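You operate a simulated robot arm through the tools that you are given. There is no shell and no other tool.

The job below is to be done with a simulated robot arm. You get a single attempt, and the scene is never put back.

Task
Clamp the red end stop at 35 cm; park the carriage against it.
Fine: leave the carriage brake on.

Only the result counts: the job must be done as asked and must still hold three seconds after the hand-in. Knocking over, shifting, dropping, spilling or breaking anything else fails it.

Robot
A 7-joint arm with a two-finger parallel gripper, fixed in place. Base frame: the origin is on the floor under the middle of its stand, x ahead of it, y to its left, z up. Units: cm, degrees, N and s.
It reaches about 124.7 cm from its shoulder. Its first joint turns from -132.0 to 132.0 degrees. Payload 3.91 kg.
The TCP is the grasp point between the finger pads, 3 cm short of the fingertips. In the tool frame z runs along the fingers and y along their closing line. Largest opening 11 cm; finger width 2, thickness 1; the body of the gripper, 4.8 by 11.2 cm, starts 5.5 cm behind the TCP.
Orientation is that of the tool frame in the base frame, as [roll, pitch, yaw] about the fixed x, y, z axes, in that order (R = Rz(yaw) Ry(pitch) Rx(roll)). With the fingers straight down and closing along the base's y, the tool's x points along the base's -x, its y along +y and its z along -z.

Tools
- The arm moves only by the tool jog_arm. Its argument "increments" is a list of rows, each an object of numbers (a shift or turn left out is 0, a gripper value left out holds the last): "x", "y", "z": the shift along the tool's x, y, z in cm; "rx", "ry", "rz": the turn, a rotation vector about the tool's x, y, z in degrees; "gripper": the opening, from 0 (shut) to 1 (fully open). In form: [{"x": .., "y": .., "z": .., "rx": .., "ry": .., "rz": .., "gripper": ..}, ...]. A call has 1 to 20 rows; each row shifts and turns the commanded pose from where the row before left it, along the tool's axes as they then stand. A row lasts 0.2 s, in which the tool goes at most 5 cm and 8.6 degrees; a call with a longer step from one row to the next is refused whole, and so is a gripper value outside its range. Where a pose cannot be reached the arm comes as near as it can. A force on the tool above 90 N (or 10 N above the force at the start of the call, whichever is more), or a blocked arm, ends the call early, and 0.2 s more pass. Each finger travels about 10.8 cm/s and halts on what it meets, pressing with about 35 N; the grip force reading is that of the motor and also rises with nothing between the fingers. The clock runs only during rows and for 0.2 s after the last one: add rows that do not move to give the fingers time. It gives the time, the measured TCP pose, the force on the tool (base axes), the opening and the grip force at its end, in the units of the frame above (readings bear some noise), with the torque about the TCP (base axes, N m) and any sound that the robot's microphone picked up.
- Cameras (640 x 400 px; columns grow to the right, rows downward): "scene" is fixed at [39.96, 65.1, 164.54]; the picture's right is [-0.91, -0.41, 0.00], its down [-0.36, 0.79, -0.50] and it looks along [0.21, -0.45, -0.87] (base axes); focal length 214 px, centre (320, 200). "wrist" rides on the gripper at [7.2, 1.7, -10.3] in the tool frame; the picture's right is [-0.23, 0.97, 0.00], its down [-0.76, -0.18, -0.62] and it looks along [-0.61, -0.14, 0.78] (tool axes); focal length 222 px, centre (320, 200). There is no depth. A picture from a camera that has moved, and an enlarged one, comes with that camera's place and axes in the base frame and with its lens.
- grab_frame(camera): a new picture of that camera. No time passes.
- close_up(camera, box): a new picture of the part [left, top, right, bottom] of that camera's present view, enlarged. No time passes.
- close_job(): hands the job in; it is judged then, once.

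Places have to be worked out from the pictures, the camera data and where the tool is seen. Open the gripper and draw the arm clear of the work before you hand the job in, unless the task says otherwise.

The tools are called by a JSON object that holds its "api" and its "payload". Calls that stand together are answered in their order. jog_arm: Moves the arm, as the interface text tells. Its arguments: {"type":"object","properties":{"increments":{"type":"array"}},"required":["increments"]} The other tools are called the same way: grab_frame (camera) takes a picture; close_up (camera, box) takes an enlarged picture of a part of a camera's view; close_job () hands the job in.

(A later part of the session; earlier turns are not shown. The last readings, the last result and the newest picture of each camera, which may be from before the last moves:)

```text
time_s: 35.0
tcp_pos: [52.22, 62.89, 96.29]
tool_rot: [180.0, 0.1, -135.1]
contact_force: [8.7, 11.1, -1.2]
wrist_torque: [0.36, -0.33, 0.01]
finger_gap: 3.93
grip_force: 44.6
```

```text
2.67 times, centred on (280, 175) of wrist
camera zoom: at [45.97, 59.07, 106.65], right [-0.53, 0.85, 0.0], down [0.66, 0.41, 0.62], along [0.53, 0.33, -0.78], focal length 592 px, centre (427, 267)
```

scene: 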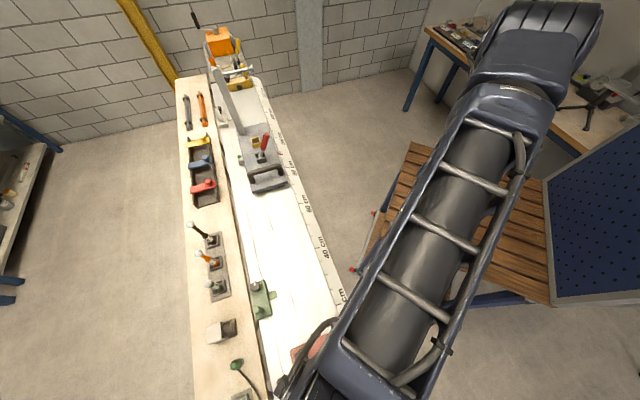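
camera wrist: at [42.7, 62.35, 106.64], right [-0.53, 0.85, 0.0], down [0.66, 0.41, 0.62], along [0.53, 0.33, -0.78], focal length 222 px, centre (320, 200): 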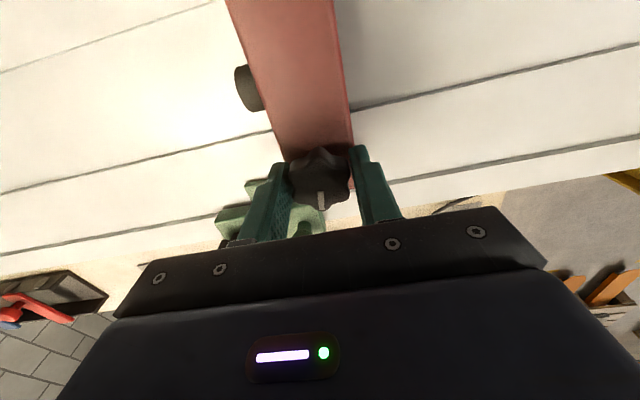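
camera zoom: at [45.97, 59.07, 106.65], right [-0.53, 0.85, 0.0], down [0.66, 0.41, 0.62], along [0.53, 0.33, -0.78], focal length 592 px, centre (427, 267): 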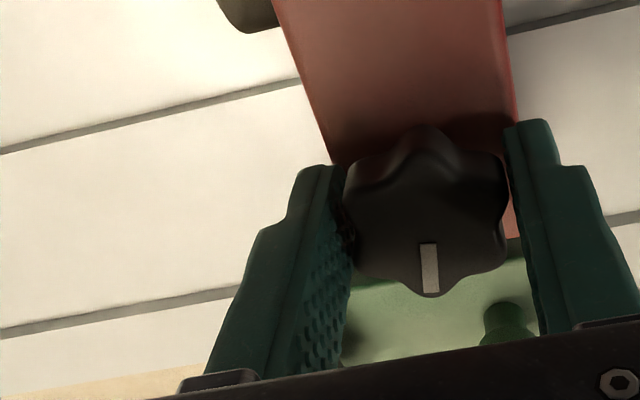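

Knob at 27.4 cm with the red face well past the tab's edge and no resistance, so it clears. I continue along to roughly 34.4.

{"api": "jog_arm", "payload": {"increments": [{"y": -0.5}, {"y": -0.5}, {"y": -0.5}, {"y": -0.5}, {"y": -0.5}, {"y": -0.5}, {}]}}

{"api": "jog_arm", "payload": {"increments": [{"y": -0.5}, {"y": -0.5}, {"y": -0.5}, {"y": -0.5}, {"y": -0.5}, {"y": -0.5}, {"y": -0.5}, {"y": -0.5}, {}]}}

{"api": "grab_frame", "payload": {"camera": "scene"}}

{"api": "close_up", "payload": {"camera": "scene", "box": [280, 220, 360, 280]}}

```text
time_s: 36.6
tcp_pos: [54.17, 60.93, 96.31]
tool_rot: [-180.0, -0.1, -134.9]
contact_force: [1.8, 6.2, -0.2]
wrist_torque: [0.1, 0.05, 0.0]
finger_gap: 3.91
grip_force: 45.2
```

```text
time_s: 38.6
tcp_pos: [57.04, 58.12, 96.21]
tool_rot: [-180.0, 0.1, -135.1]
contact_force: [8.1, 10.3, 5.5]
wrist_torque: [0.08, 0.03, 0.02]
finger_gap: 3.91
grip_force: 45.0
```

```text
taken
```

scene: 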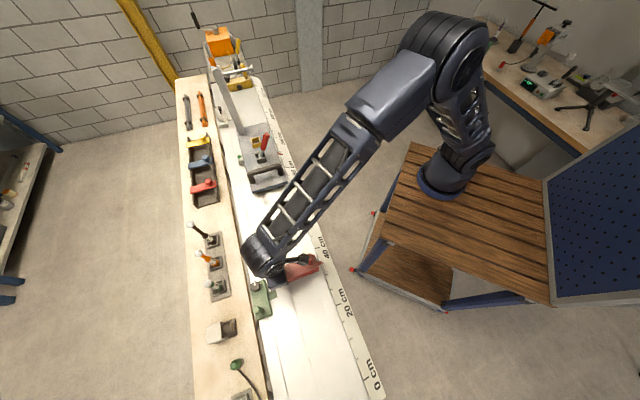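

```text
6.67 times, centred on (320, 250) of scene
camera zoom: at [39.96, 65.1, 164.54], right [-0.91, -0.41, 0.0], down [-0.36, 0.79, -0.5], along [0.21, -0.45, -0.87], focal length 1430 px, centre (320, -133)
```

zoom: 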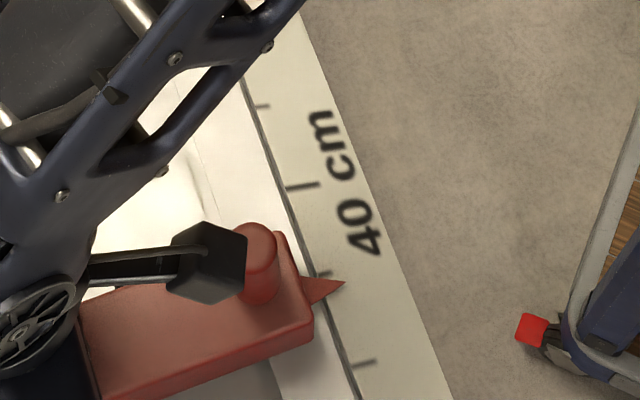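

The scene view puts the pointer at roughly 34.1 (after parallax), matching the tool reading. I advance 0.8 cm, release the knob, rise, and shift the camera right over the pointer for an accurate reading.

{"api": "jog_arm", "payload": {"increments": [{"y": -0.4}, {"y": -0.4}, {}, {"gripper": 0.6}, {}, {}]}}

{"api": "jog_arm", "payload": {"increments": [{"z": -4}, {"z": -4}, {"z": -4, "x": 1}, {"z": -2, "x": 3.5, "y": -0.9}, {"x": 3, "y": -0.9}, {}, {}]}}

{"api": "grab_frame", "payload": {"camera": "wrist"}}

{"api": "close_up", "payload": {"camera": "wrist", "box": [270, 0, 370, 70]}}

```text
time_s: 40.0
tcp_pos: [57.57, 57.36, 96.25]
tool_rot: [-180.0, -0.1, -135.0]
contact_force: [-0.1, 0.3, -0.3]
wrist_torque: [0.0, -0.03, 0.01]
finger_gap: 6.61
grip_force: 0.1
```

```text
time_s: 41.6
tcp_pos: [53.84, 51.03, 110.44]
tool_rot: [180.0, 0.0, -135.0]
contact_force: [0.4, 0.5, -0.2]
wrist_torque: [0.01, 0.01, 0.02]
finger_gap: 6.6
grip_force: 0.1
```

```text
taken
camera wrist: at [47.57, 47.18, 120.85], right [-0.53, 0.85, 0.0], down [0.66, 0.41, 0.62], along [0.53, 0.33, -0.78], focal length 222 px, centre (320, 200)
```

wrist: 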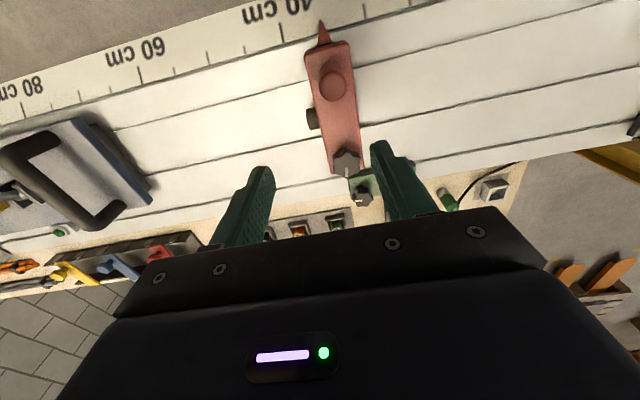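

```text
5.71 times, centred on (320, 35) of wrist
camera zoom: at [47.57, 47.18, 120.85], right [-0.53, 0.85, 0.0], down [0.66, 0.41, 0.62], along [0.53, 0.33, -0.78], focal length 1269 px, centre (320, 1143)
```

zoom: 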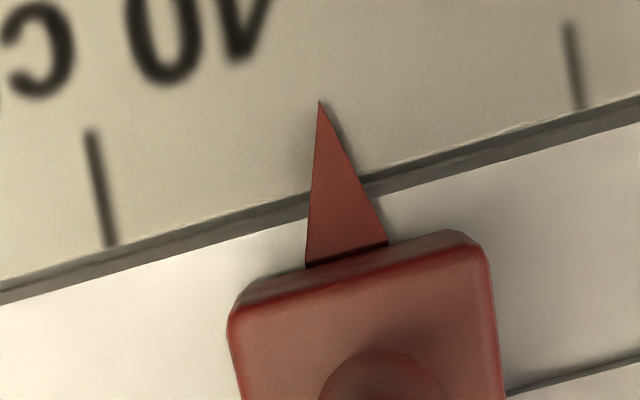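

From directly above, the pointer reads 35.09 (the 35 tick lies under it, midway between the 30 and 40 ticks). That's good, so I go back over the knob to clamp it, checking alignment on the way down.

{"api": "jog_arm", "payload": {"increments": [{"x": -3.65, "y": 0.92}, {"x": -3.65, "y": 0.92}, {"z": 4}, {"z": 4}, {}, {}]}}

{"api": "close_up", "payload": {"camera": "wrist", "box": [220, 90, 420, 230]}}

```text
time_s: 43.0
tcp_pos: [57.74, 57.36, 102.49]
tool_rot: [180.0, -0.1, -135.0]
contact_force: [0.0, 0.9, 0.5]
wrist_torque: [0.01, 0.03, -0.03]
finger_gap: 6.59
grip_force: 0.0
```

```text
2.86 times, centred on (320, 160) of wrist
camera zoom: at [51.48, 53.47, 112.82], right [-0.53, 0.85, 0.0], down [0.66, 0.41, 0.62], along [0.53, 0.33, -0.78], focal length 635 px, centre (320, 314)
```

zoom: 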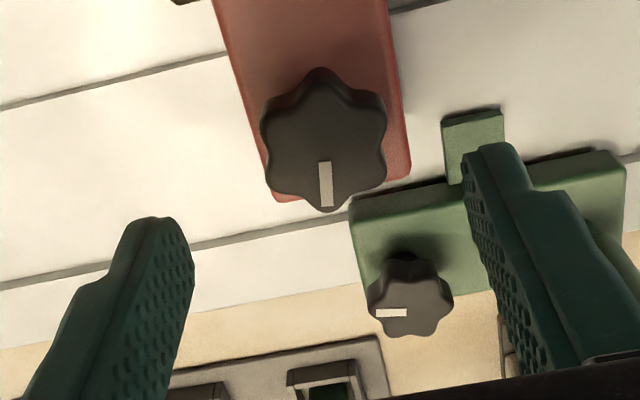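

The knob centre is at S≈0.19, T≈81.33, within a millimetre of the tool. I lower around it and grip.

{"api": "jog_arm", "payload": {"increments": [{"y": 0.08, "x": 0.05}, {"z": 2.5}, {"z": 2.5}, {"z": 1.2}, {}, {"gripper": 0}, {}, {}, {}]}}

{"api": "close_up", "payload": {"camera": "wrist", "box": [220, 100, 420, 230]}}

```text
time_s: 45.0
tcp_pos: [57.49, 57.26, 96.11]
tool_rot: [-180.0, 0.1, -135.0]
contact_force: [-0.6, -0.2, -2.1]
wrist_torque: [0.14, -0.08, 0.01]
finger_gap: 3.9
grip_force: 45.2
```

```text
3.08 times, centred on (320, 165) of wrist
camera zoom: at [51.23, 53.4, 106.52], right [-0.53, 0.85, 0.0], down [0.66, 0.41, 0.62], along [0.53, 0.33, -0.78], focal length 684 px, centre (320, 308)
```

zoom: 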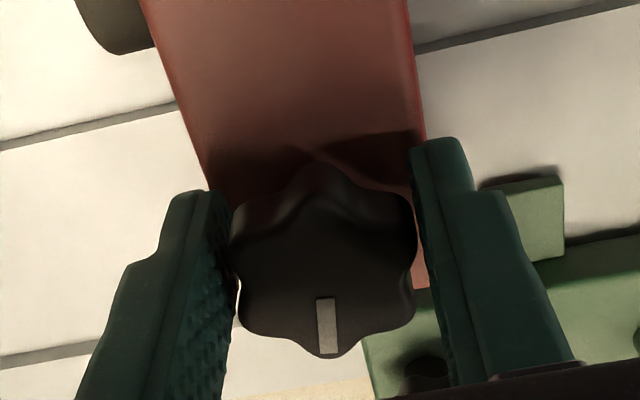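

The knob sits about 0.2 cm beyond the pad centre, so I reopen, shift 0.18 toward it, and regrip so the turn is about its axis.

{"api": "jog_arm", "payload": {"increments": [{"gripper": 0.5}, {}, {"x": -0.18}, {}, {"gripper": 0}, {}, {}, {}]}}

{"api": "close_up", "payload": {"camera": "wrist", "box": [220, 100, 420, 230]}}

```text
time_s: 46.8
tcp_pos: [57.5, 57.42, 96.25]
tool_rot: [-180.0, 0.0, -135.0]
contact_force: [0.4, 0.6, -1.2]
wrist_torque: [0.06, -0.07, -0.02]
finger_gap: 3.93
grip_force: 45.1
```

```text
3.08 times, centred on (320, 165) of wrist
camera zoom: at [51.29, 53.53, 106.53], right [-0.53, 0.85, 0.0], down [0.66, 0.41, 0.62], along [0.53, 0.33, -0.78], focal length 684 px, centre (320, 308)
```

zoom: 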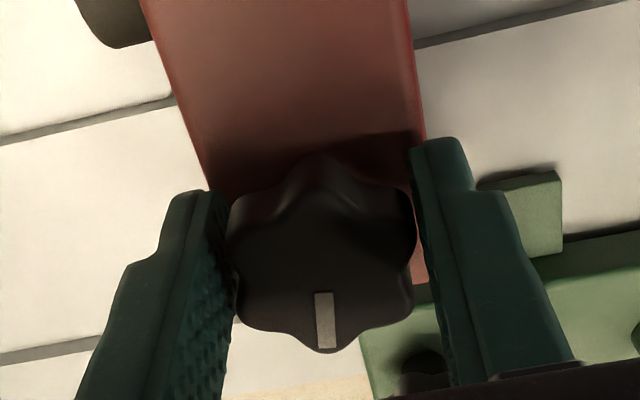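

Centred with near-zero side load. Now I turn clockwise to tighten, in two stages, watching torque and sound.

{"api": "jog_arm", "payload": {"increments": [{"rz": 8}, {"rz": 8}, {"rz": 8}, {"rz": 8}, {"rz": 8}, {"rz": 8}, {}]}}

{"api": "jog_arm", "payload": {"increments": [{"rz": 7}, {"rz": 7}, {"rz": 7}, {"rz": 7}, {"rz": 7}, {"rz": 7}, {}]}}

{"api": "close_up", "payload": {"camera": "wrist", "box": [220, 100, 420, 230]}}

```text
time_s: 48.4
tcp_pos: [57.53, 57.49, 96.17]
tool_rot: [179.9, -0.1, 176.9]
contact_force: [1.5, 4.7, 13.3]
wrist_torque: [0.21, -0.44, 0.01]
finger_gap: 3.92
grip_force: 45.1
```

```text
time_s: 50.0
tcp_pos: [57.6, 57.8, 96.05]
tool_rot: [179.8, 0.0, 135.0]
contact_force: [33.6, 38.8, 13.1]
wrist_torque: [0.55, -0.97, 0.13]
finger_gap: 3.91
grip_force: 45.0
```

```text
3.08 times, centred on (320, 165) of wrist
camera zoom: at [53.75, 64.0, 106.53], right [0.85, 0.53, 0.0], down [0.41, -0.67, 0.62], along [0.33, -0.53, -0.78], focal length 684 px, centre (320, 308)
```

zoom: 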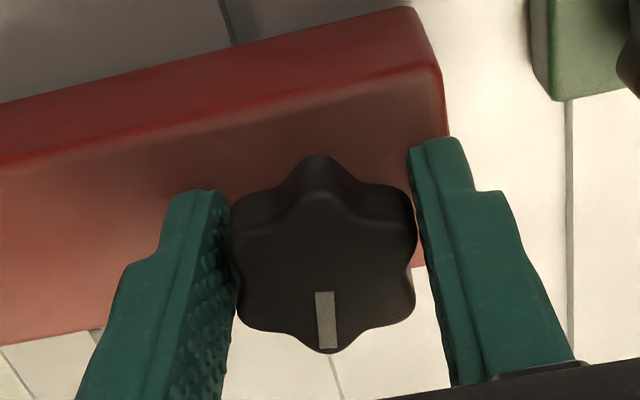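

The mark is back along the rail where it began, with a small torque (0.13 N m) appearing and a 50 N side load from a slightly off-axis hold. I relieve the side load and turn a little further to feel whether it tightens.

{"api": "jog_arm", "payload": {"increments": [{"y": 0.22, "z": -0.05}, {}, {"rz": 4}, {"rz": 4}, {}]}}

{"api": "close_up", "payload": {"camera": "wrist", "box": [220, 100, 420, 230]}}

```text
time_s: 51.2
tcp_pos: [57.6, 57.81, 96.11]
tool_rot: [180.0, 0.1, 127.0]
contact_force: [14.1, 29.7, 15.8]
wrist_torque: [0.4, -0.21, 0.82]
finger_gap: 3.92
grip_force: 45.1
```

```text
3.08 times, centred on (320, 165) of wrist
camera zoom: at [54.62, 64.65, 106.47], right [0.91, 0.41, 0.0], down [0.32, -0.72, 0.62], along [0.25, -0.57, -0.78], focal length 684 px, centre (320, 308)
```

zoom: 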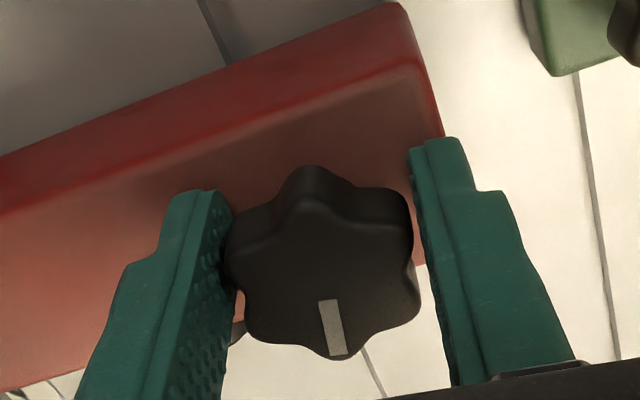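

Torque rose to 0.8 N m and the knob now lags the jaws, so it is tightening against its end. One more small turn to make it firm.

{"api": "jog_arm", "payload": {"increments": [{"y": 0.1}, {"rz": 4}, {"rz": 3}, {}]}}

{"api": "close_up", "payload": {"camera": "wrist", "box": [220, 100, 420, 230]}}

```text
time_s: 52.2
tcp_pos: [57.7, 57.54, 96.07]
tool_rot: [-179.9, 0.1, 120.1]
contact_force: [-2.4, 9.7, 8.6]
wrist_torque: [0.24, 0.2, 0.41]
finger_gap: 3.89
grip_force: 44.9
```

```text
3.08 times, centred on (320, 165) of wrist
camera zoom: at [55.66, 64.82, 106.41], right [0.96, 0.29, 0.0], down [0.23, -0.75, 0.62], along [0.18, -0.6, -0.78], focal length 684 px, centre (320, 308)
```

zoom: 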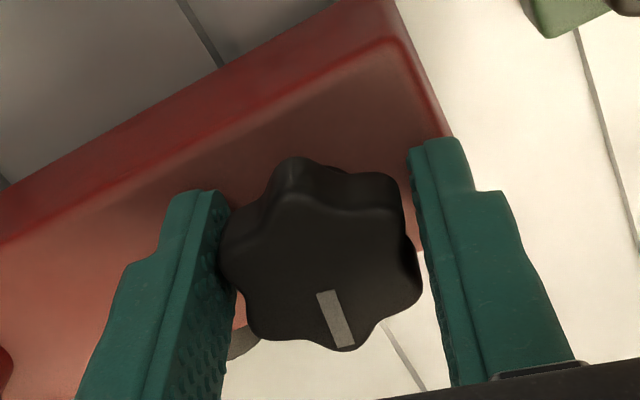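

The jaws now slip past while the knob stays put, so it's at its hard end — clamped. I open, rise, turn back and put the camera over the pointer again to re-read the position.

{"api": "jog_arm", "payload": {"increments": [{"gripper": 0.6}, {}, {}, {"z": -4}, {"z": -4}, {"z": -4}, {"z": -2}, {}]}}

{"api": "jog_arm", "payload": {"increments": [{"rz": -8}, {"rz": -8}, {"rz": -8}, {"rz": -8}, {"rz": -8}, {"rz": -8}, {"rz": -8}, {"rz": -8}, {"rz": -8}, {"rz": -8}, {"rz": -8}, {"rz": -8}, {"rz": -8.5}, {"x": 3.7, "y": -0.9}, {"x": 3.7, "y": -0.9}, {}, {}]}}

{"api": "grab_frame", "payload": {"camera": "wrist"}}

{"api": "close_up", "payload": {"camera": "wrist", "box": [270, 0, 370, 70]}}

{"api": "close_up", "payload": {"camera": "wrist", "box": [280, 100, 400, 220]}}

```text
time_s: 54.0
tcp_pos: [57.67, 57.92, 110.22]
tool_rot: [-179.9, 0.0, 120.0]
contact_force: [-0.4, 0.3, -0.1]
wrist_torque: [0.0, 0.01, 0.01]
finger_gap: 6.6
grip_force: 0.1
```

```text
time_s: 57.6
tcp_pos: [53.59, 51.51, 109.64]
tool_rot: [-180.0, 0.1, -135.5]
contact_force: [0.7, -0.3, -1.1]
wrist_torque: [-0.02, -0.02, 0.02]
finger_gap: 6.58
grip_force: 0.2
```

```text
taken
camera wrist: at [47.36, 47.69, 120.04], right [-0.52, 0.85, 0.0], down [0.67, 0.41, 0.62], along [0.53, 0.32, -0.78], focal length 222 px, centre (320, 200)
```

wrist: 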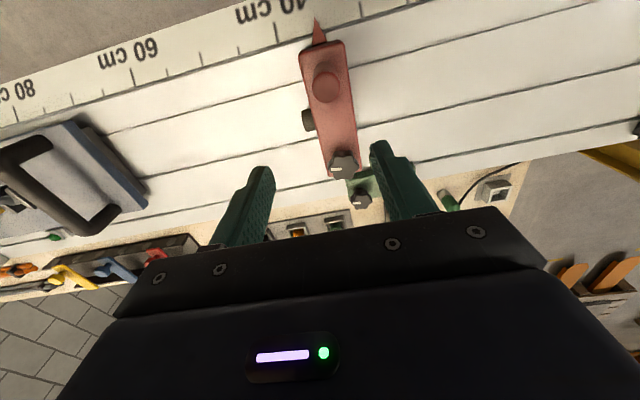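

```text
5.71 times, centred on (320, 35) of wrist
camera zoom: at [47.36, 47.69, 120.04], right [-0.52, 0.85, 0.0], down [0.67, 0.41, 0.62], along [0.53, 0.32, -0.78], focal length 1269 px, centre (320, 1143)
```

zoom: 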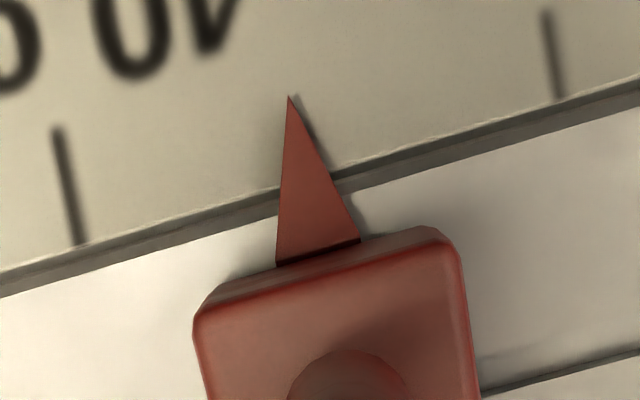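

```text
3.33 times, centred on (340, 160) of wrist
camera zoom: at [47.36, 47.69, 120.04], right [-0.52, 0.85, 0.0], down [0.67, 0.41, 0.62], along [0.53, 0.32, -0.78], focal length 740 px, centre (253, 333)
```

zoom: 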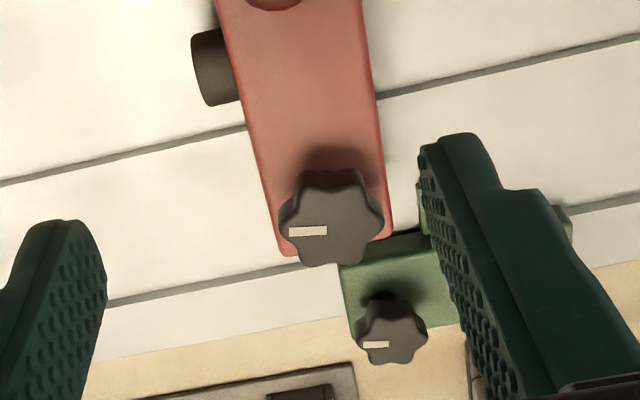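

The red knob's mark is again parallel to the green one's (clamped). The pointer now seems to read about 35.15–35.2, so I zoom in further for a finer reading.

{"api": "close_up", "payload": {"camera": "wrist", "box": [275, 5, 365, 61]}}

{"api": "close_up", "payload": {"camera": "wrist", "box": [295, 5, 345, 45]}}

{"api": "close_up", "payload": {"camera": "wrist", "box": [180, 0, 460, 100]}}

{"api": "close_up", "payload": {"camera": "scene", "box": [295, 235, 345, 275]}}

```text
7.11 times, centred on (320, 33) of wrist
camera zoom: at [47.36, 47.69, 120.04], right [-0.52, 0.85, 0.0], down [0.67, 0.41, 0.62], along [0.53, 0.32, -0.78], focal length 1580 px, centre (320, 1388)
```

zoom: 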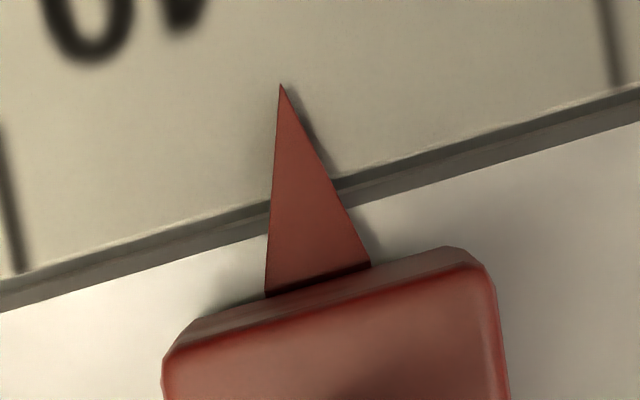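

```text
10.00 times, centred on (320, 25) of wrist
camera zoom: at [47.36, 47.69, 120.04], right [-0.52, 0.85, 0.0], down [0.67, 0.41, 0.62], along [0.53, 0.32, -0.78], focal length 2221 px, centre (320, 1950)
```

zoom: 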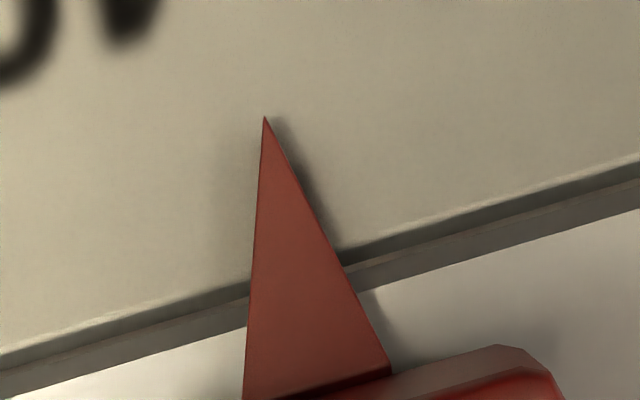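

```text
2.29 times, centred on (320, 50) of wrist
camera zoom: at [47.36, 47.69, 120.04], right [-0.52, 0.85, 0.0], down [0.67, 0.41, 0.62], along [0.53, 0.32, -0.78], focal length 508 px, centre (320, 543)
```

zoom: 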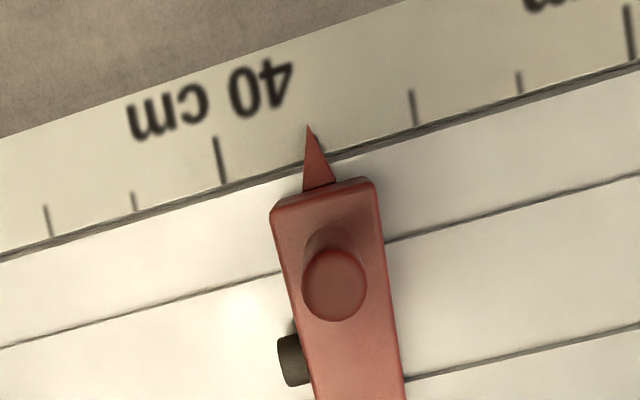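

```text
10.00 times, centred on (320, 255) of scene
camera zoom: at [39.96, 65.1, 164.54], right [-0.91, -0.41, 0.0], down [-0.36, 0.79, -0.5], along [0.21, -0.45, -0.87], focal length 2145 px, centre (320, -350)
```

zoom: 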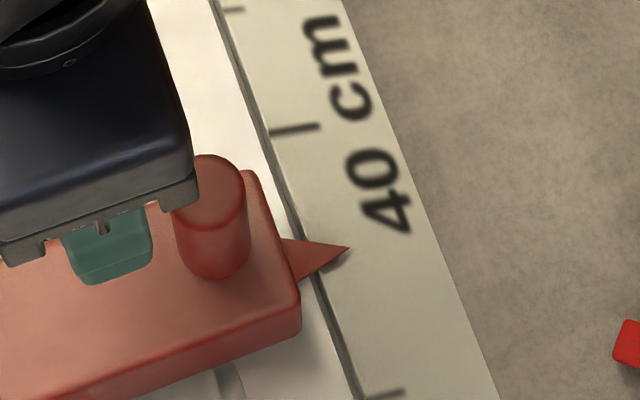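

The two cameras give slightly different readings (wrist ≈35.2, scene ≈35.0), so I take a better framed scene close-up with the 30 and 40 ticks both fully in view.

{"api": "close_up", "payload": {"camera": "scene", "box": [290, 230, 354, 286]}}

{"api": "close_up", "payload": {"camera": "wrist", "box": [265, 5, 325, 55]}}

{"api": "close_up", "payload": {"camera": "wrist", "box": [315, 0, 375, 50]}}

```text
7.14 times, centred on (322, 258) of scene
camera zoom: at [39.96, 65.1, 164.54], right [-0.91, -0.41, 0.0], down [-0.36, 0.79, -0.5], along [0.21, -0.45, -0.87], focal length 1532 px, centre (306, -214)
```

zoom: 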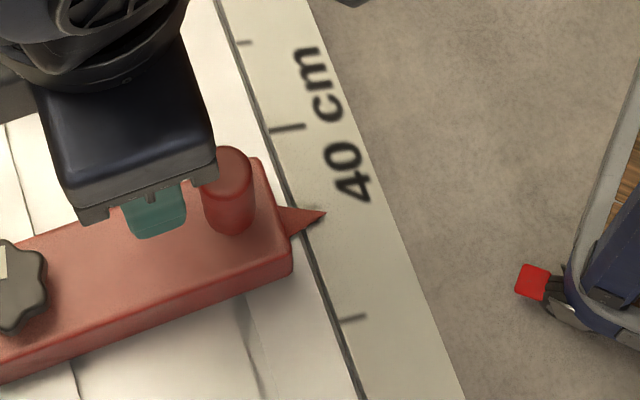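

```text
8.00 times, centred on (295, 30) of wrist
camera zoom: at [47.36, 47.69, 120.04], right [-0.52, 0.85, 0.0], down [0.67, 0.41, 0.62], along [0.53, 0.32, -0.78], focal length 1777 px, centre (520, 1560)
```

zoom: 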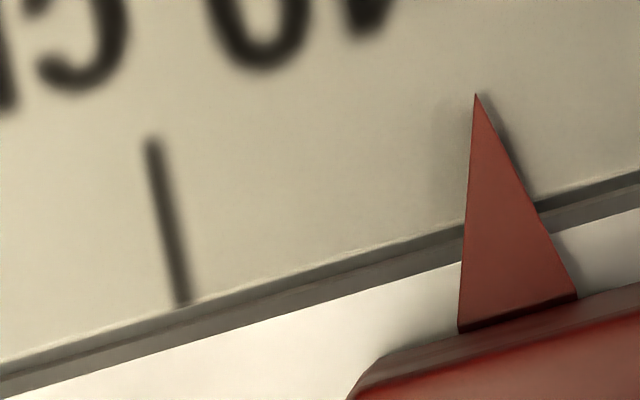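

```text
8.00 times, centred on (345, 25) of wrist
camera zoom: at [47.36, 47.69, 120.04], right [-0.52, 0.85, 0.0], down [0.67, 0.41, 0.62], along [0.53, 0.32, -0.78], focal length 1777 px, centre (120, 1600)
```

zoom: 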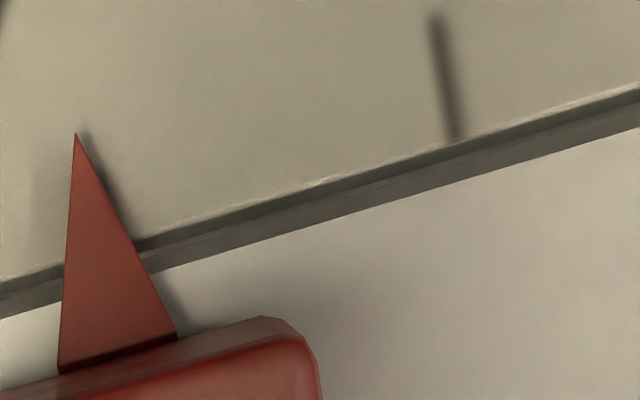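

Taking both readings together the stop is at about 35.1, well placed. Next the carriage: its handle bar is at about S=38.4, T=76.8, z≈97. I move over it with the jaws closing along the rail and look.

{"api": "jog_arm", "payload": {"increments": [{"rz": -0.5, "gripper": 0.6}, {"y": -4.1, "x": -0.28}, {"y": -4.1, "x": -0.28}, {"y": -4.1, "x": -0.28}, {"y": -4.1, "x": -0.28}, {"y": -4.1, "x": -0.28}, {"y": -4.1, "x": -0.28}, {"y": -4.1, "x": -0.28}, {"y": -4.1, "x": -0.28}, {"y": -4.1, "x": -0.28}, {}, {}]}}

{"api": "grab_frame", "payload": {"camera": "wrist"}}

{"api": "close_up", "payload": {"camera": "wrist", "box": [180, 60, 460, 230]}}

```text
time_s: 60.2
tcp_pos: [81.7, 27.07, 110.04]
tool_rot: [180.0, 0.0, -135.0]
contact_force: [-0.3, 0.0, 0.4]
wrist_torque: [0.04, -0.03, -0.02]
finger_gap: 6.59
grip_force: 0.2
```

```text
taken
camera wrist: at [75.52, 23.23, 120.43], right [-0.53, 0.85, 0.0], down [0.66, 0.41, 0.62], along [0.53, 0.33, -0.78], focal length 222 px, centre (320, 200)
```

wrist: 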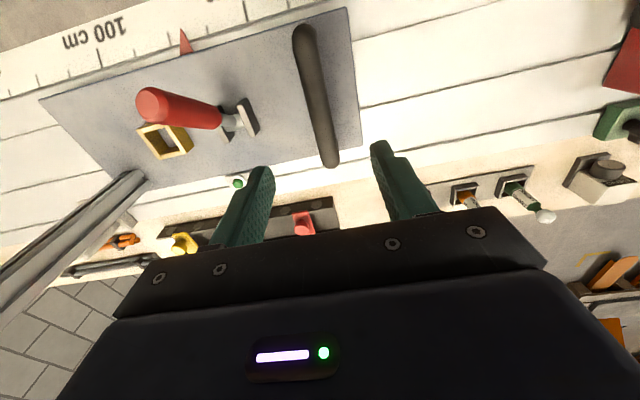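

```text
2.29 times, centred on (320, 145) of wrist
camera zoom: at [75.52, 23.23, 120.43], right [-0.53, 0.85, 0.0], down [0.66, 0.41, 0.62], along [0.53, 0.33, -0.78], focal length 508 px, centre (320, 326)
```

zoom: 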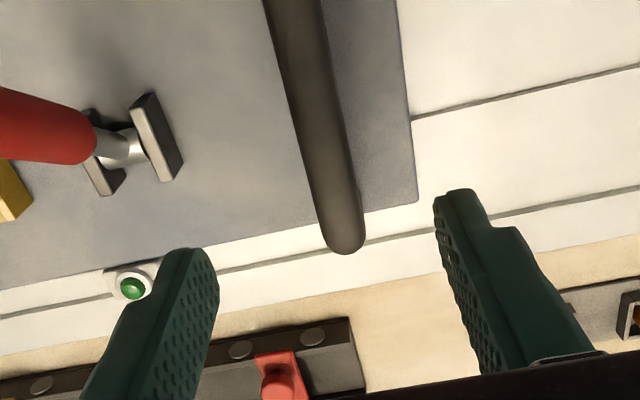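

The bar is centred at about S=38.6, T=76.3, directly below. I descend so the fingers straddle it, staying about 3 cm above the carriage plate.

{"api": "jog_arm", "payload": {"increments": [{"z": 4, "x": 0.3}, {"z": 4, "x": 0.3}, {"z": 3}, {}, {}]}}

{"api": "close_up", "payload": {"camera": "wrist", "box": [180, 80, 460, 240]}}

```text
time_s: 61.4
tcp_pos: [81.19, 26.62, 99.1]
tool_rot: [-180.0, 0.0, -135.0]
contact_force: [0.3, 0.3, 0.2]
wrist_torque: [0.02, 0.02, 0.04]
finger_gap: 6.59
grip_force: 0.2
```

```text
2.29 times, centred on (320, 160) of wrist
camera zoom: at [74.9, 22.69, 109.51], right [-0.53, 0.85, 0.0], down [0.66, 0.41, 0.62], along [0.53, 0.33, -0.78], focal length 508 px, centre (320, 291)
```

zoom: 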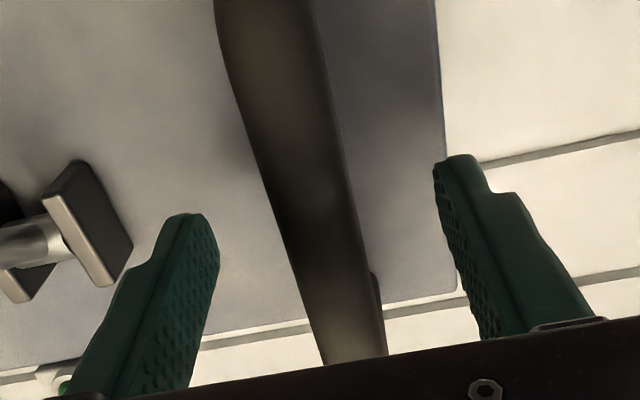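

The bar runs between the fingers, nicely centred. I go down 1.7 cm more and close on it.

{"api": "jog_arm", "payload": {"increments": [{"z": 1.7}, {}, {"gripper": 0}, {}, {}, {}, {}]}}

{"api": "close_up", "payload": {"camera": "wrist", "box": [180, 80, 460, 240]}}

```text
time_s: 63.0
tcp_pos: [81.03, 26.49, 97.37]
tool_rot: [179.9, -0.1, -134.9]
contact_force: [-4.9, 4.0, -0.1]
wrist_torque: [0.02, 0.04, -0.02]
finger_gap: 2.17
grip_force: 44.9
```

```text
2.29 times, centred on (320, 160) of wrist
camera zoom: at [74.81, 22.61, 107.77], right [-0.53, 0.85, 0.0], down [0.66, 0.41, 0.62], along [0.53, 0.33, -0.78], focal length 508 px, centre (320, 291)
```

zoom: 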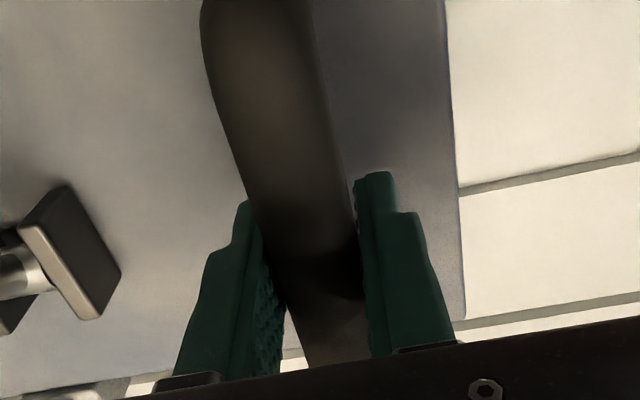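

I hold the handle (gap 2.2 cm). A gentle test: pull 0.3 cm toward the stop and see whether the carriage yields or the brake holds.

{"api": "jog_arm", "payload": {"increments": [{"y": 0.15}, {"y": 0.15}, {}]}}

```text
time_s: 63.8
tcp_pos: [80.96, 26.45, 97.36]
tool_rot: [-179.9, -0.1, -135.1]
contact_force: [17.4, -14.9, -9.9]
wrist_torque: [-0.03, -0.21, 0.16]
finger_gap: 2.17
grip_force: 44.9
```

The carriage did not move and 23 N built up, which points to the brake being on now (lever toward the ruler). One slightly stronger tug to be sure.

{"api": "jog_arm", "payload": {"increments": [{"y": 0.15}, {"y": 0.1}, {}]}}

```text
time_s: 64.6
tcp_pos: [80.97, 26.42, 97.36]
tool_rot: [-179.9, 0.0, -135.3]
contact_force: [51.8, -42.8, -15.3]
wrist_torque: [0.15, -0.06, 0.4]
finger_gap: 2.14
grip_force: 45.5
```

It held at 67 N: the brake is on with the lever leaning to the ruler side. I relax the pull, release the handle, rise, and look at the lever to flip it off.

{"api": "jog_arm", "payload": {"increments": [{"y": -0.3}, {"y": -0.22}, {}, {"gripper": 0.5}, {}, {"z": -4}, {"z": -4}, {"z": -4}, {"z": -3}, {}]}}

{"api": "jog_arm", "payload": {"increments": [{"y": -2, "x": 3.8}, {"y": -2, "x": 3.8}, {"y": -2, "x": 3.8, "gripper": 0}, {}, {}, {}]}}

{"api": "grab_frame", "payload": {"camera": "wrist"}}

{"api": "grab_frame", "payload": {"camera": "scene"}}

```text
time_s: 66.8
tcp_pos: [81.16, 26.37, 112.52]
tool_rot: [-179.9, 0.0, -135.0]
contact_force: [0.4, 0.3, 0.6]
wrist_torque: [-0.01, 0.0, 0.0]
finger_gap: 5.5
grip_force: 0.0
```

```text
time_s: 68.2
tcp_pos: [77.12, 14.0, 112.18]
tool_rot: [179.9, 0.0, -134.9]
contact_force: [1.1, 0.5, 0.4]
wrist_torque: [0.01, -0.03, -0.02]
finger_gap: 0.0
grip_force: 35.1
```

```text
taken
camera wrist: at [70.92, 10.13, 122.55], right [-0.53, 0.85, 0.0], down [0.66, 0.41, 0.62], along [0.53, 0.33, -0.78], focal length 222 px, centre (320, 200)
```

wrist: 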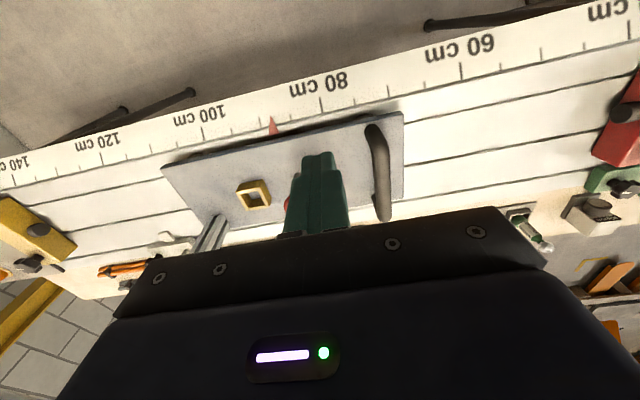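

```text
taken
```

scene: 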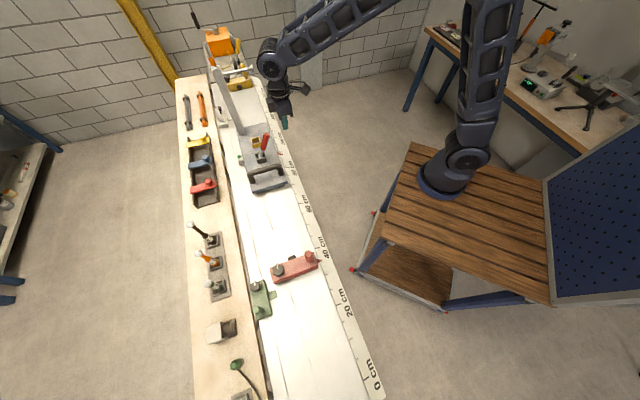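

I'm at S≈44.6, T≈64.4 with closed fingers; the lever is hidden behind them. I zoom the scene view to fix the lever's position again.

{"api": "close_up", "payload": {"camera": "scene", "box": [225, 105, 305, 195]}}

```text
4.44 times, centred on (265, 150) of scene
camera zoom: at [39.96, 65.1, 164.54], right [-0.91, -0.41, 0.0], down [-0.36, 0.79, -0.5], along [0.21, -0.45, -0.87], focal length 953 px, centre (564, 422)
```

zoom: 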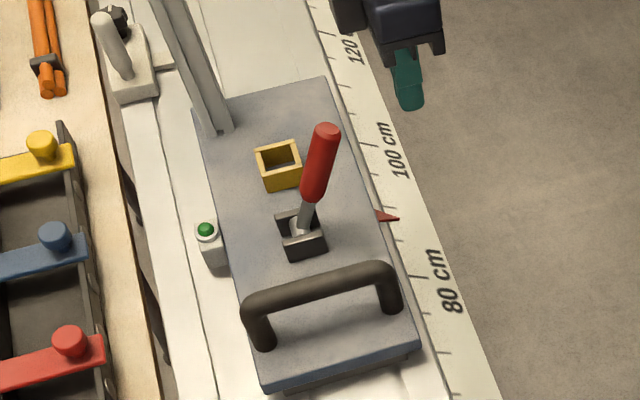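

Lever tip is at S≈49.2, T≈71.4, z≈104.6 with its pivot at T≈76.6. I place the closed fingers on the ruler side of the grip, at the same S, and lower to z≈102.

{"api": "jog_arm", "payload": {"increments": [{"y": -2.3, "x": -0.8}, {"y": -2.3, "x": -0.8}, {}, {"z": 3.5}, {"z": 3.5}, {"z": 3.2}, {}, {}]}}

{"api": "close_up", "payload": {"camera": "scene", "box": [225, 105, 305, 195]}}

{"api": "close_up", "payload": {"camera": "wrist", "box": [200, 80, 440, 240]}}

```text
time_s: 70.0
tcp_pos: [81.84, 12.12, 102.18]
tool_rot: [180.0, 0.1, -135.1]
contact_force: [0.0, -0.5, 0.4]
wrist_torque: [0.0, -0.01, 0.01]
finger_gap: 0.0
grip_force: 34.8
```

```text
4.44 times, centred on (265, 150) of scene
camera zoom: at [39.96, 65.1, 164.54], right [-0.91, -0.41, 0.0], down [-0.36, 0.79, -0.5], along [0.21, -0.45, -0.87], focal length 953 px, centre (564, 422)
```

zoom: 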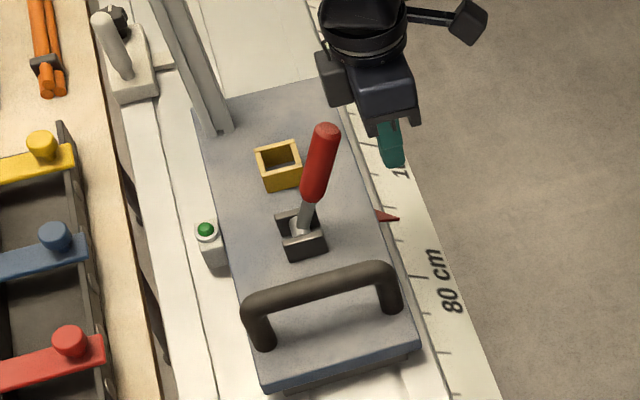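

```text
2.50 times, centred on (320, 160) of wrist
camera zoom: at [75.46, 8.21, 112.45], right [-0.53, 0.85, 0.0], down [0.66, 0.41, 0.62], along [0.53, 0.33, -0.78], focal length 555 px, centre (320, 300)
```

zoom: 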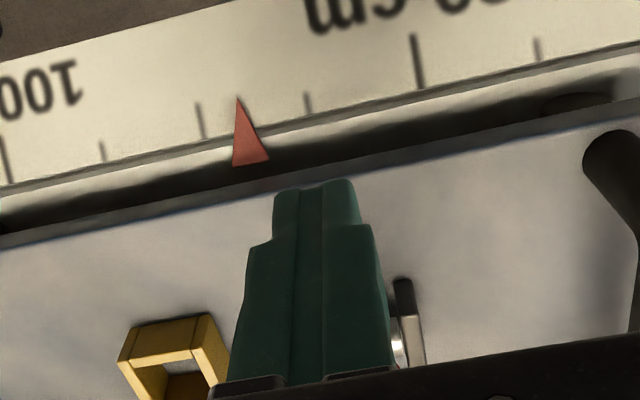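

The fingers line up beside the lever. I now push toward +T in small steps and watch force and sound.

{"api": "jog_arm", "payload": {"increments": [{"x": -1}, {"x": -1}, {"x": -1}, {"x": -0.6}, {}]}}

{"api": "jog_arm", "payload": {"increments": [{"x": -0.6}, {"x": -0.6}, {"x": -0.6}, {}]}}

{"api": "close_up", "payload": {"camera": "scene", "box": [225, 105, 305, 195]}}

```text
time_s: 71.2
tcp_pos: [84.2, 14.65, 102.25]
tool_rot: [180.0, 0.0, -135.0]
contact_force: [-0.3, 0.0, -0.1]
wrist_torque: [0.03, -0.01, -0.01]
finger_gap: 0.0
grip_force: 35.1
```

```text
time_s: 72.2
tcp_pos: [85.34, 15.88, 102.21]
tool_rot: [-179.9, 0.0, -135.1]
contact_force: [0.6, -0.2, -0.1]
wrist_torque: [0.03, -0.01, 0.01]
finger_gap: 0.0
grip_force: 35.5
```

```text
4.44 times, centred on (265, 150) of scene
camera zoom: at [39.96, 65.1, 164.54], right [-0.91, -0.41, 0.0], down [-0.36, 0.79, -0.5], along [0.21, -0.45, -0.87], focal length 953 px, centre (564, 422)
```

zoom: 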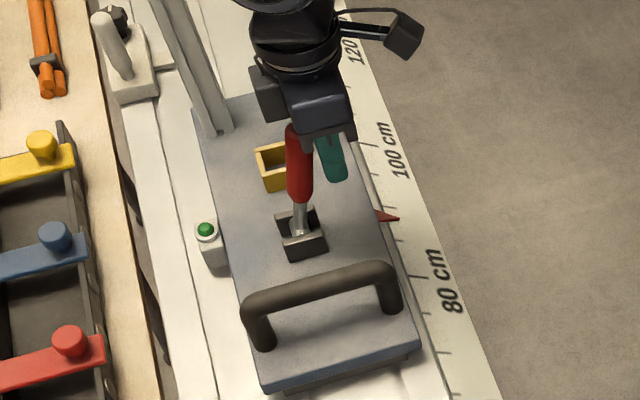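

The lever is swinging easily with the fingers. I keep pushing across in small steps.

{"api": "jog_arm", "payload": {"increments": [{"x": -0.6}, {"x": -0.6}, {"x": -0.6}, {}]}}

{"api": "jog_arm", "payload": {"increments": [{"x": -0.6}, {"x": -0.6}, {}]}}

{"api": "close_up", "payload": {"camera": "scene", "box": [225, 105, 305, 195]}}

```text
time_s: 73.2
tcp_pos: [86.71, 17.32, 102.29]
tool_rot: [-180.0, 0.0, -135.1]
contact_force: [0.1, -0.5, 0.2]
wrist_torque: [-0.02, -0.02, -0.02]
finger_gap: 0.0
grip_force: 35.0
```

```text
time_s: 74.0
tcp_pos: [87.65, 18.14, 102.16]
tool_rot: [-179.9, 0.1, -135.0]
contact_force: [-0.8, -0.6, -0.6]
wrist_torque: [0.0, -0.01, -0.02]
finger_gap: 0.01
grip_force: 35.2
```

```text
4.44 times, centred on (265, 150) of scene
camera zoom: at [39.96, 65.1, 164.54], right [-0.91, -0.41, 0.0], down [-0.36, 0.79, -0.5], along [0.21, -0.45, -0.87], focal length 953 px, centre (564, 422)
```

zoom: 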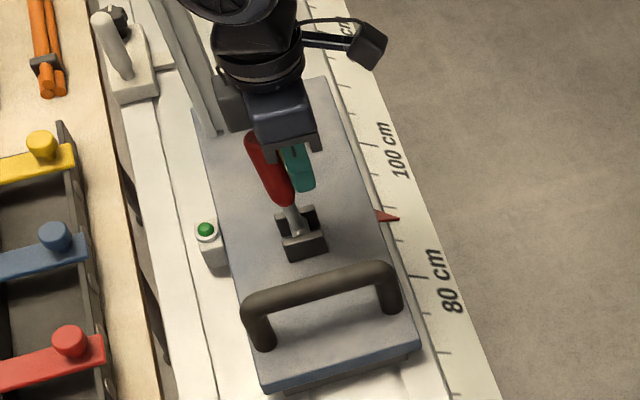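

The lever now leans to the far side almost symmetrically. I push slightly more to feel for its end stop.

{"api": "jog_arm", "payload": {"increments": [{"x": -0.4}, {"x": -0.4}, {}]}}

{"api": "jog_arm", "payload": {"increments": [{"x": -0.3}, {"x": -0.3}, {}]}}

{"api": "close_up", "payload": {"camera": "scene", "box": [225, 105, 305, 195]}}

```text
time_s: 74.8
tcp_pos: [88.14, 18.87, 102.26]
tool_rot: [-180.0, 0.0, -135.0]
contact_force: [0.2, -0.3, 0.0]
wrist_torque: [0.01, 0.0, 0.04]
finger_gap: 0.0
grip_force: 34.8
```

```text
time_s: 75.6
tcp_pos: [88.58, 19.1, 102.29]
tool_rot: [-180.0, 0.0, -135.0]
contact_force: [-0.7, 0.6, -0.7]
wrist_torque: [0.0, 0.0, -0.01]
finger_gap: 0.0
grip_force: 34.9
```

```text
4.44 times, centred on (265, 150) of scene
camera zoom: at [39.96, 65.1, 164.54], right [-0.91, -0.41, 0.0], down [-0.36, 0.79, -0.5], along [0.21, -0.45, -0.87], focal length 953 px, centre (564, 422)
```

zoom: 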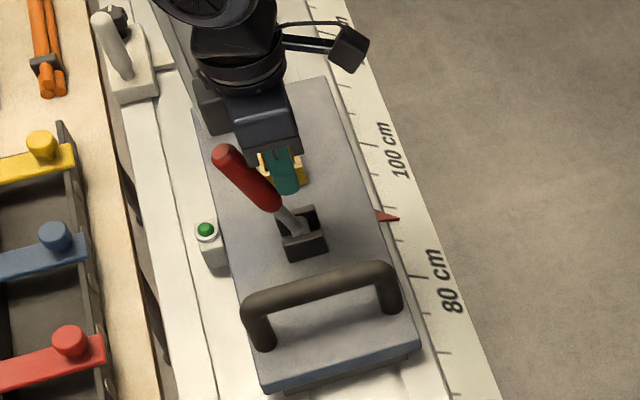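

It leans further over and still without resistance. I continue a little until it stops moving or resists.

{"api": "jog_arm", "payload": {"increments": [{"x": -0.4}, {"x": -0.4}, {}]}}

{"api": "close_up", "payload": {"camera": "scene", "box": [225, 105, 305, 195]}}

{"api": "close_up", "payload": {"camera": "wrist", "box": [200, 80, 440, 240]}}

```text
time_s: 76.4
tcp_pos: [89.09, 19.59, 102.35]
tool_rot: [180.0, 0.1, -134.9]
contact_force: [-3.9, -6.7, 0.3]
wrist_torque: [-0.21, 0.08, -0.03]
finger_gap: 0.01
grip_force: 35.0
```

```text
4.44 times, centred on (265, 150) of scene
camera zoom: at [39.96, 65.1, 164.54], right [-0.91, -0.41, 0.0], down [-0.36, 0.79, -0.5], along [0.21, -0.45, -0.87], focal length 953 px, centre (564, 422)
```

zoom: 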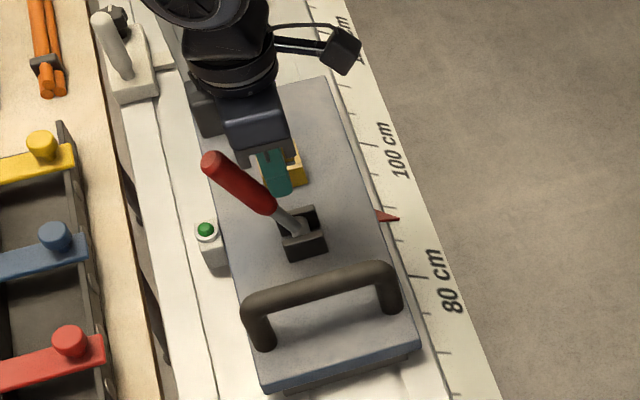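

```text
2.50 times, centred on (320, 160) of wrist
camera zoom: at [82.84, 15.76, 112.68], right [-0.53, 0.85, 0.0], down [0.66, 0.41, 0.62], along [0.53, 0.33, -0.78], focal length 555 px, centre (320, 300)
```

zoom: 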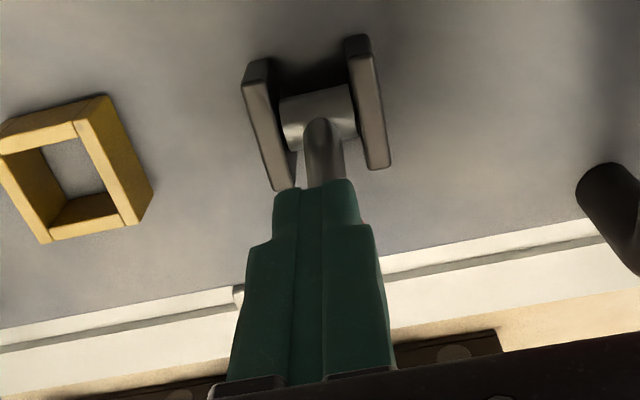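

The lever reached the mirrored position (tip T≈81.7) and now resists at its end, so the brake should be off. I back off, rise, and go back above the handle with the jaws open.

{"api": "jog_arm", "payload": {"increments": [{"x": -0.1}, {"x": 1}, {"x": 1}, {"z": -4}, {"z": -4}, {"z": -3}, {"y": 3.5}, {"y": 3.5, "x": -0.5, "gripper": 0.6}, {"y": 3.7, "x": -0.9}, {}, {}]}}

{"api": "close_up", "payload": {"camera": "scene", "box": [225, 105, 305, 195]}}

{"api": "grab_frame", "payload": {"camera": "wrist"}}

```text
time_s: 78.8
tcp_pos: [81.25, 26.88, 113.28]
tool_rot: [179.9, 0.0, -135.1]
contact_force: [-0.7, 0.2, 1.0]
wrist_torque: [0.0, 0.02, 0.01]
finger_gap: 6.59
grip_force: 0.0
```

```text
4.44 times, centred on (265, 150) of scene
camera zoom: at [39.96, 65.1, 164.54], right [-0.91, -0.41, 0.0], down [-0.36, 0.79, -0.5], along [0.21, -0.45, -0.87], focal length 953 px, centre (564, 422)
```

zoom: 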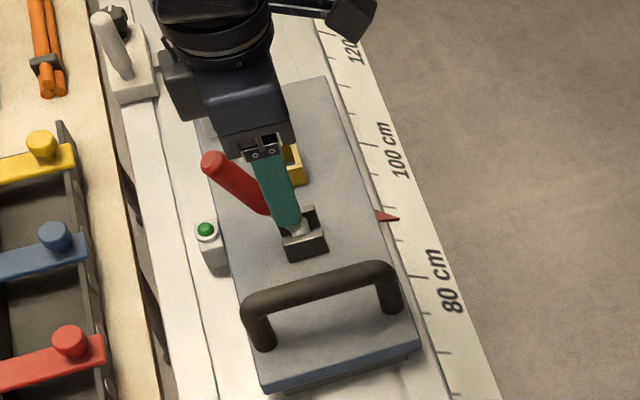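

```text
taken
camera wrist: at [75.04, 23.12, 123.64], right [-0.53, 0.85, 0.0], down [0.66, 0.41, 0.62], along [0.53, 0.33, -0.78], focal length 222 px, centre (320, 200)
```

wrist: 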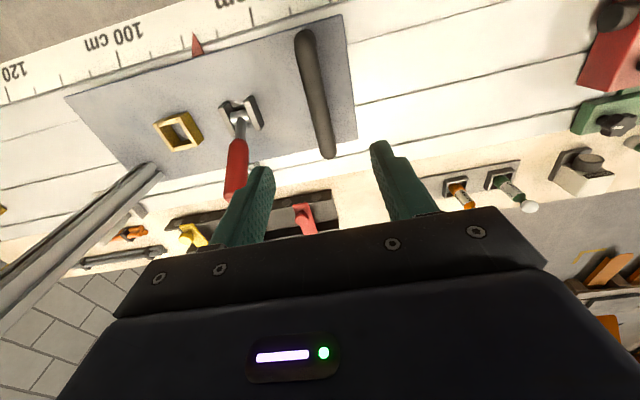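

The lever stays over on the far side and the tool is right above the handle again. I descend and grip it.

{"api": "jog_arm", "payload": {"increments": [{"z": 4}, {"z": 4}, {"z": 4}, {"z": 3.9}, {}, {"gripper": 0}, {}, {}, {}, {}]}}

{"api": "jog_arm", "payload": {"increments": [{"y": 0.2}, {"y": 0.2}, {"y": 0.2}, {}]}}

```text
time_s: 81.0
tcp_pos: [81.61, 26.74, 97.22]
tool_rot: [180.0, 0.0, -135.0]
contact_force: [-3.4, 0.8, -7.2]
wrist_torque: [0.05, -0.01, 0.03]
finger_gap: 2.16
grip_force: 45.4
```

```text
time_s: 82.0
tcp_pos: [81.17, 27.45, 97.23]
tool_rot: [180.0, 0.0, -135.0]
contact_force: [24.2, 19.4, -30.4]
wrist_torque: [0.52, -0.49, -0.11]
finger_gap: 2.18
grip_force: 45.3
```

The carriage now moves freely (about 3 N along the rail), so the brake is off. I relieve the side and vertical load and drag the carriage toward the stop at moderate speed.

{"api": "jog_arm", "payload": {"increments": [{"x": -0.15, "z": 0.12}, {"y": 0.5}, {"y": 1}, {"y": 1}, {"y": 1}, {"y": 1}, {"y": 1}, {"y": 1}, {"y": 1}, {"y": 0.5}, {}]}}

{"api": "grab_frame", "payload": {"camera": "scene"}}

```text
time_s: 84.4
tcp_pos: [75.42, 33.06, 97.17]
tool_rot: [180.0, 0.2, -135.0]
contact_force: [22.2, 19.6, 18.0]
wrist_torque: [-0.01, 0.0, 0.01]
finger_gap: 2.16
grip_force: 45.2
```

```text
taken
```

scene: 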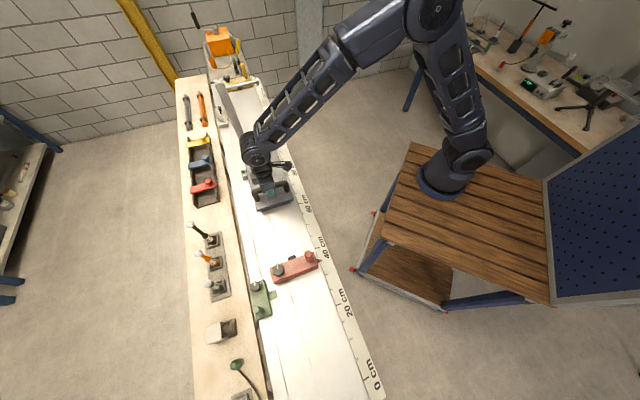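

The carriage follows; S≈30 now. I continue, easing the side load a bit, to about S≈12.5, short of contact.

{"api": "jog_arm", "payload": {"increments": [{"x": -0.12, "z": -0.07}, {"y": 0.6}, {"y": 1.1}, {"y": 1.1}, {"y": 1.1}, {"y": 1.1}, {"y": 1.1}, {"y": 1.1}, {"y": 1.1}, {"y": 0.6}, {}]}}

{"api": "jog_arm", "payload": {"increments": [{"y": 0.6}, {"y": 1.1}, {"y": 1.1}, {"y": 1.1}, {"y": 1.1}, {"y": 1.1}, {"y": 1.1}, {"y": 0.6}, {}]}}

{"api": "grab_frame", "payload": {"camera": "scene"}}

{"api": "grab_frame", "payload": {"camera": "wrist"}}

```text
time_s: 86.8
tcp_pos: [69.01, 39.48, 97.25]
tool_rot: [180.0, 0.0, -135.1]
contact_force: [17.5, 16.4, 12.3]
wrist_torque: [-0.07, 0.06, -0.06]
finger_gap: 2.19
grip_force: 45.3
```

```text
time_s: 88.8
tcp_pos: [63.54, 44.87, 97.26]
tool_rot: [-180.0, -0.1, -135.0]
contact_force: [4.0, 3.3, -13.0]
wrist_torque: [-0.15, 0.18, -0.09]
finger_gap: 2.18
grip_force: 44.7
```

```text
taken
```

scene: 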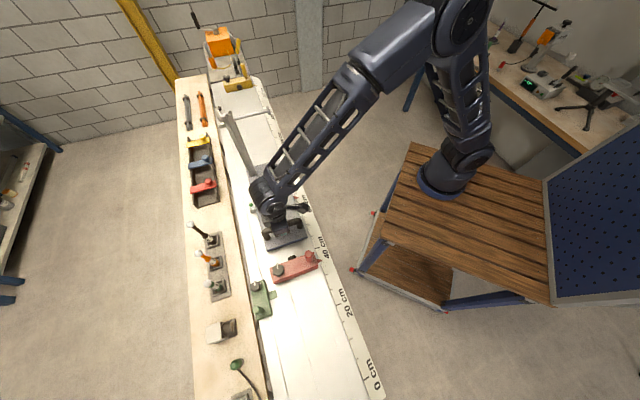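

```text
taken
camera wrist: at [57.35, 40.98, 107.59], right [-0.53, 0.85, 0.0], down [0.66, 0.41, 0.62], along [0.53, 0.33, -0.78], focal length 222 px, centre (320, 200)
```

wrist: 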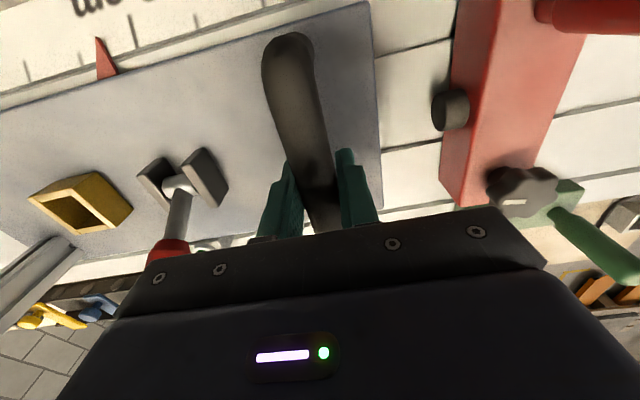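

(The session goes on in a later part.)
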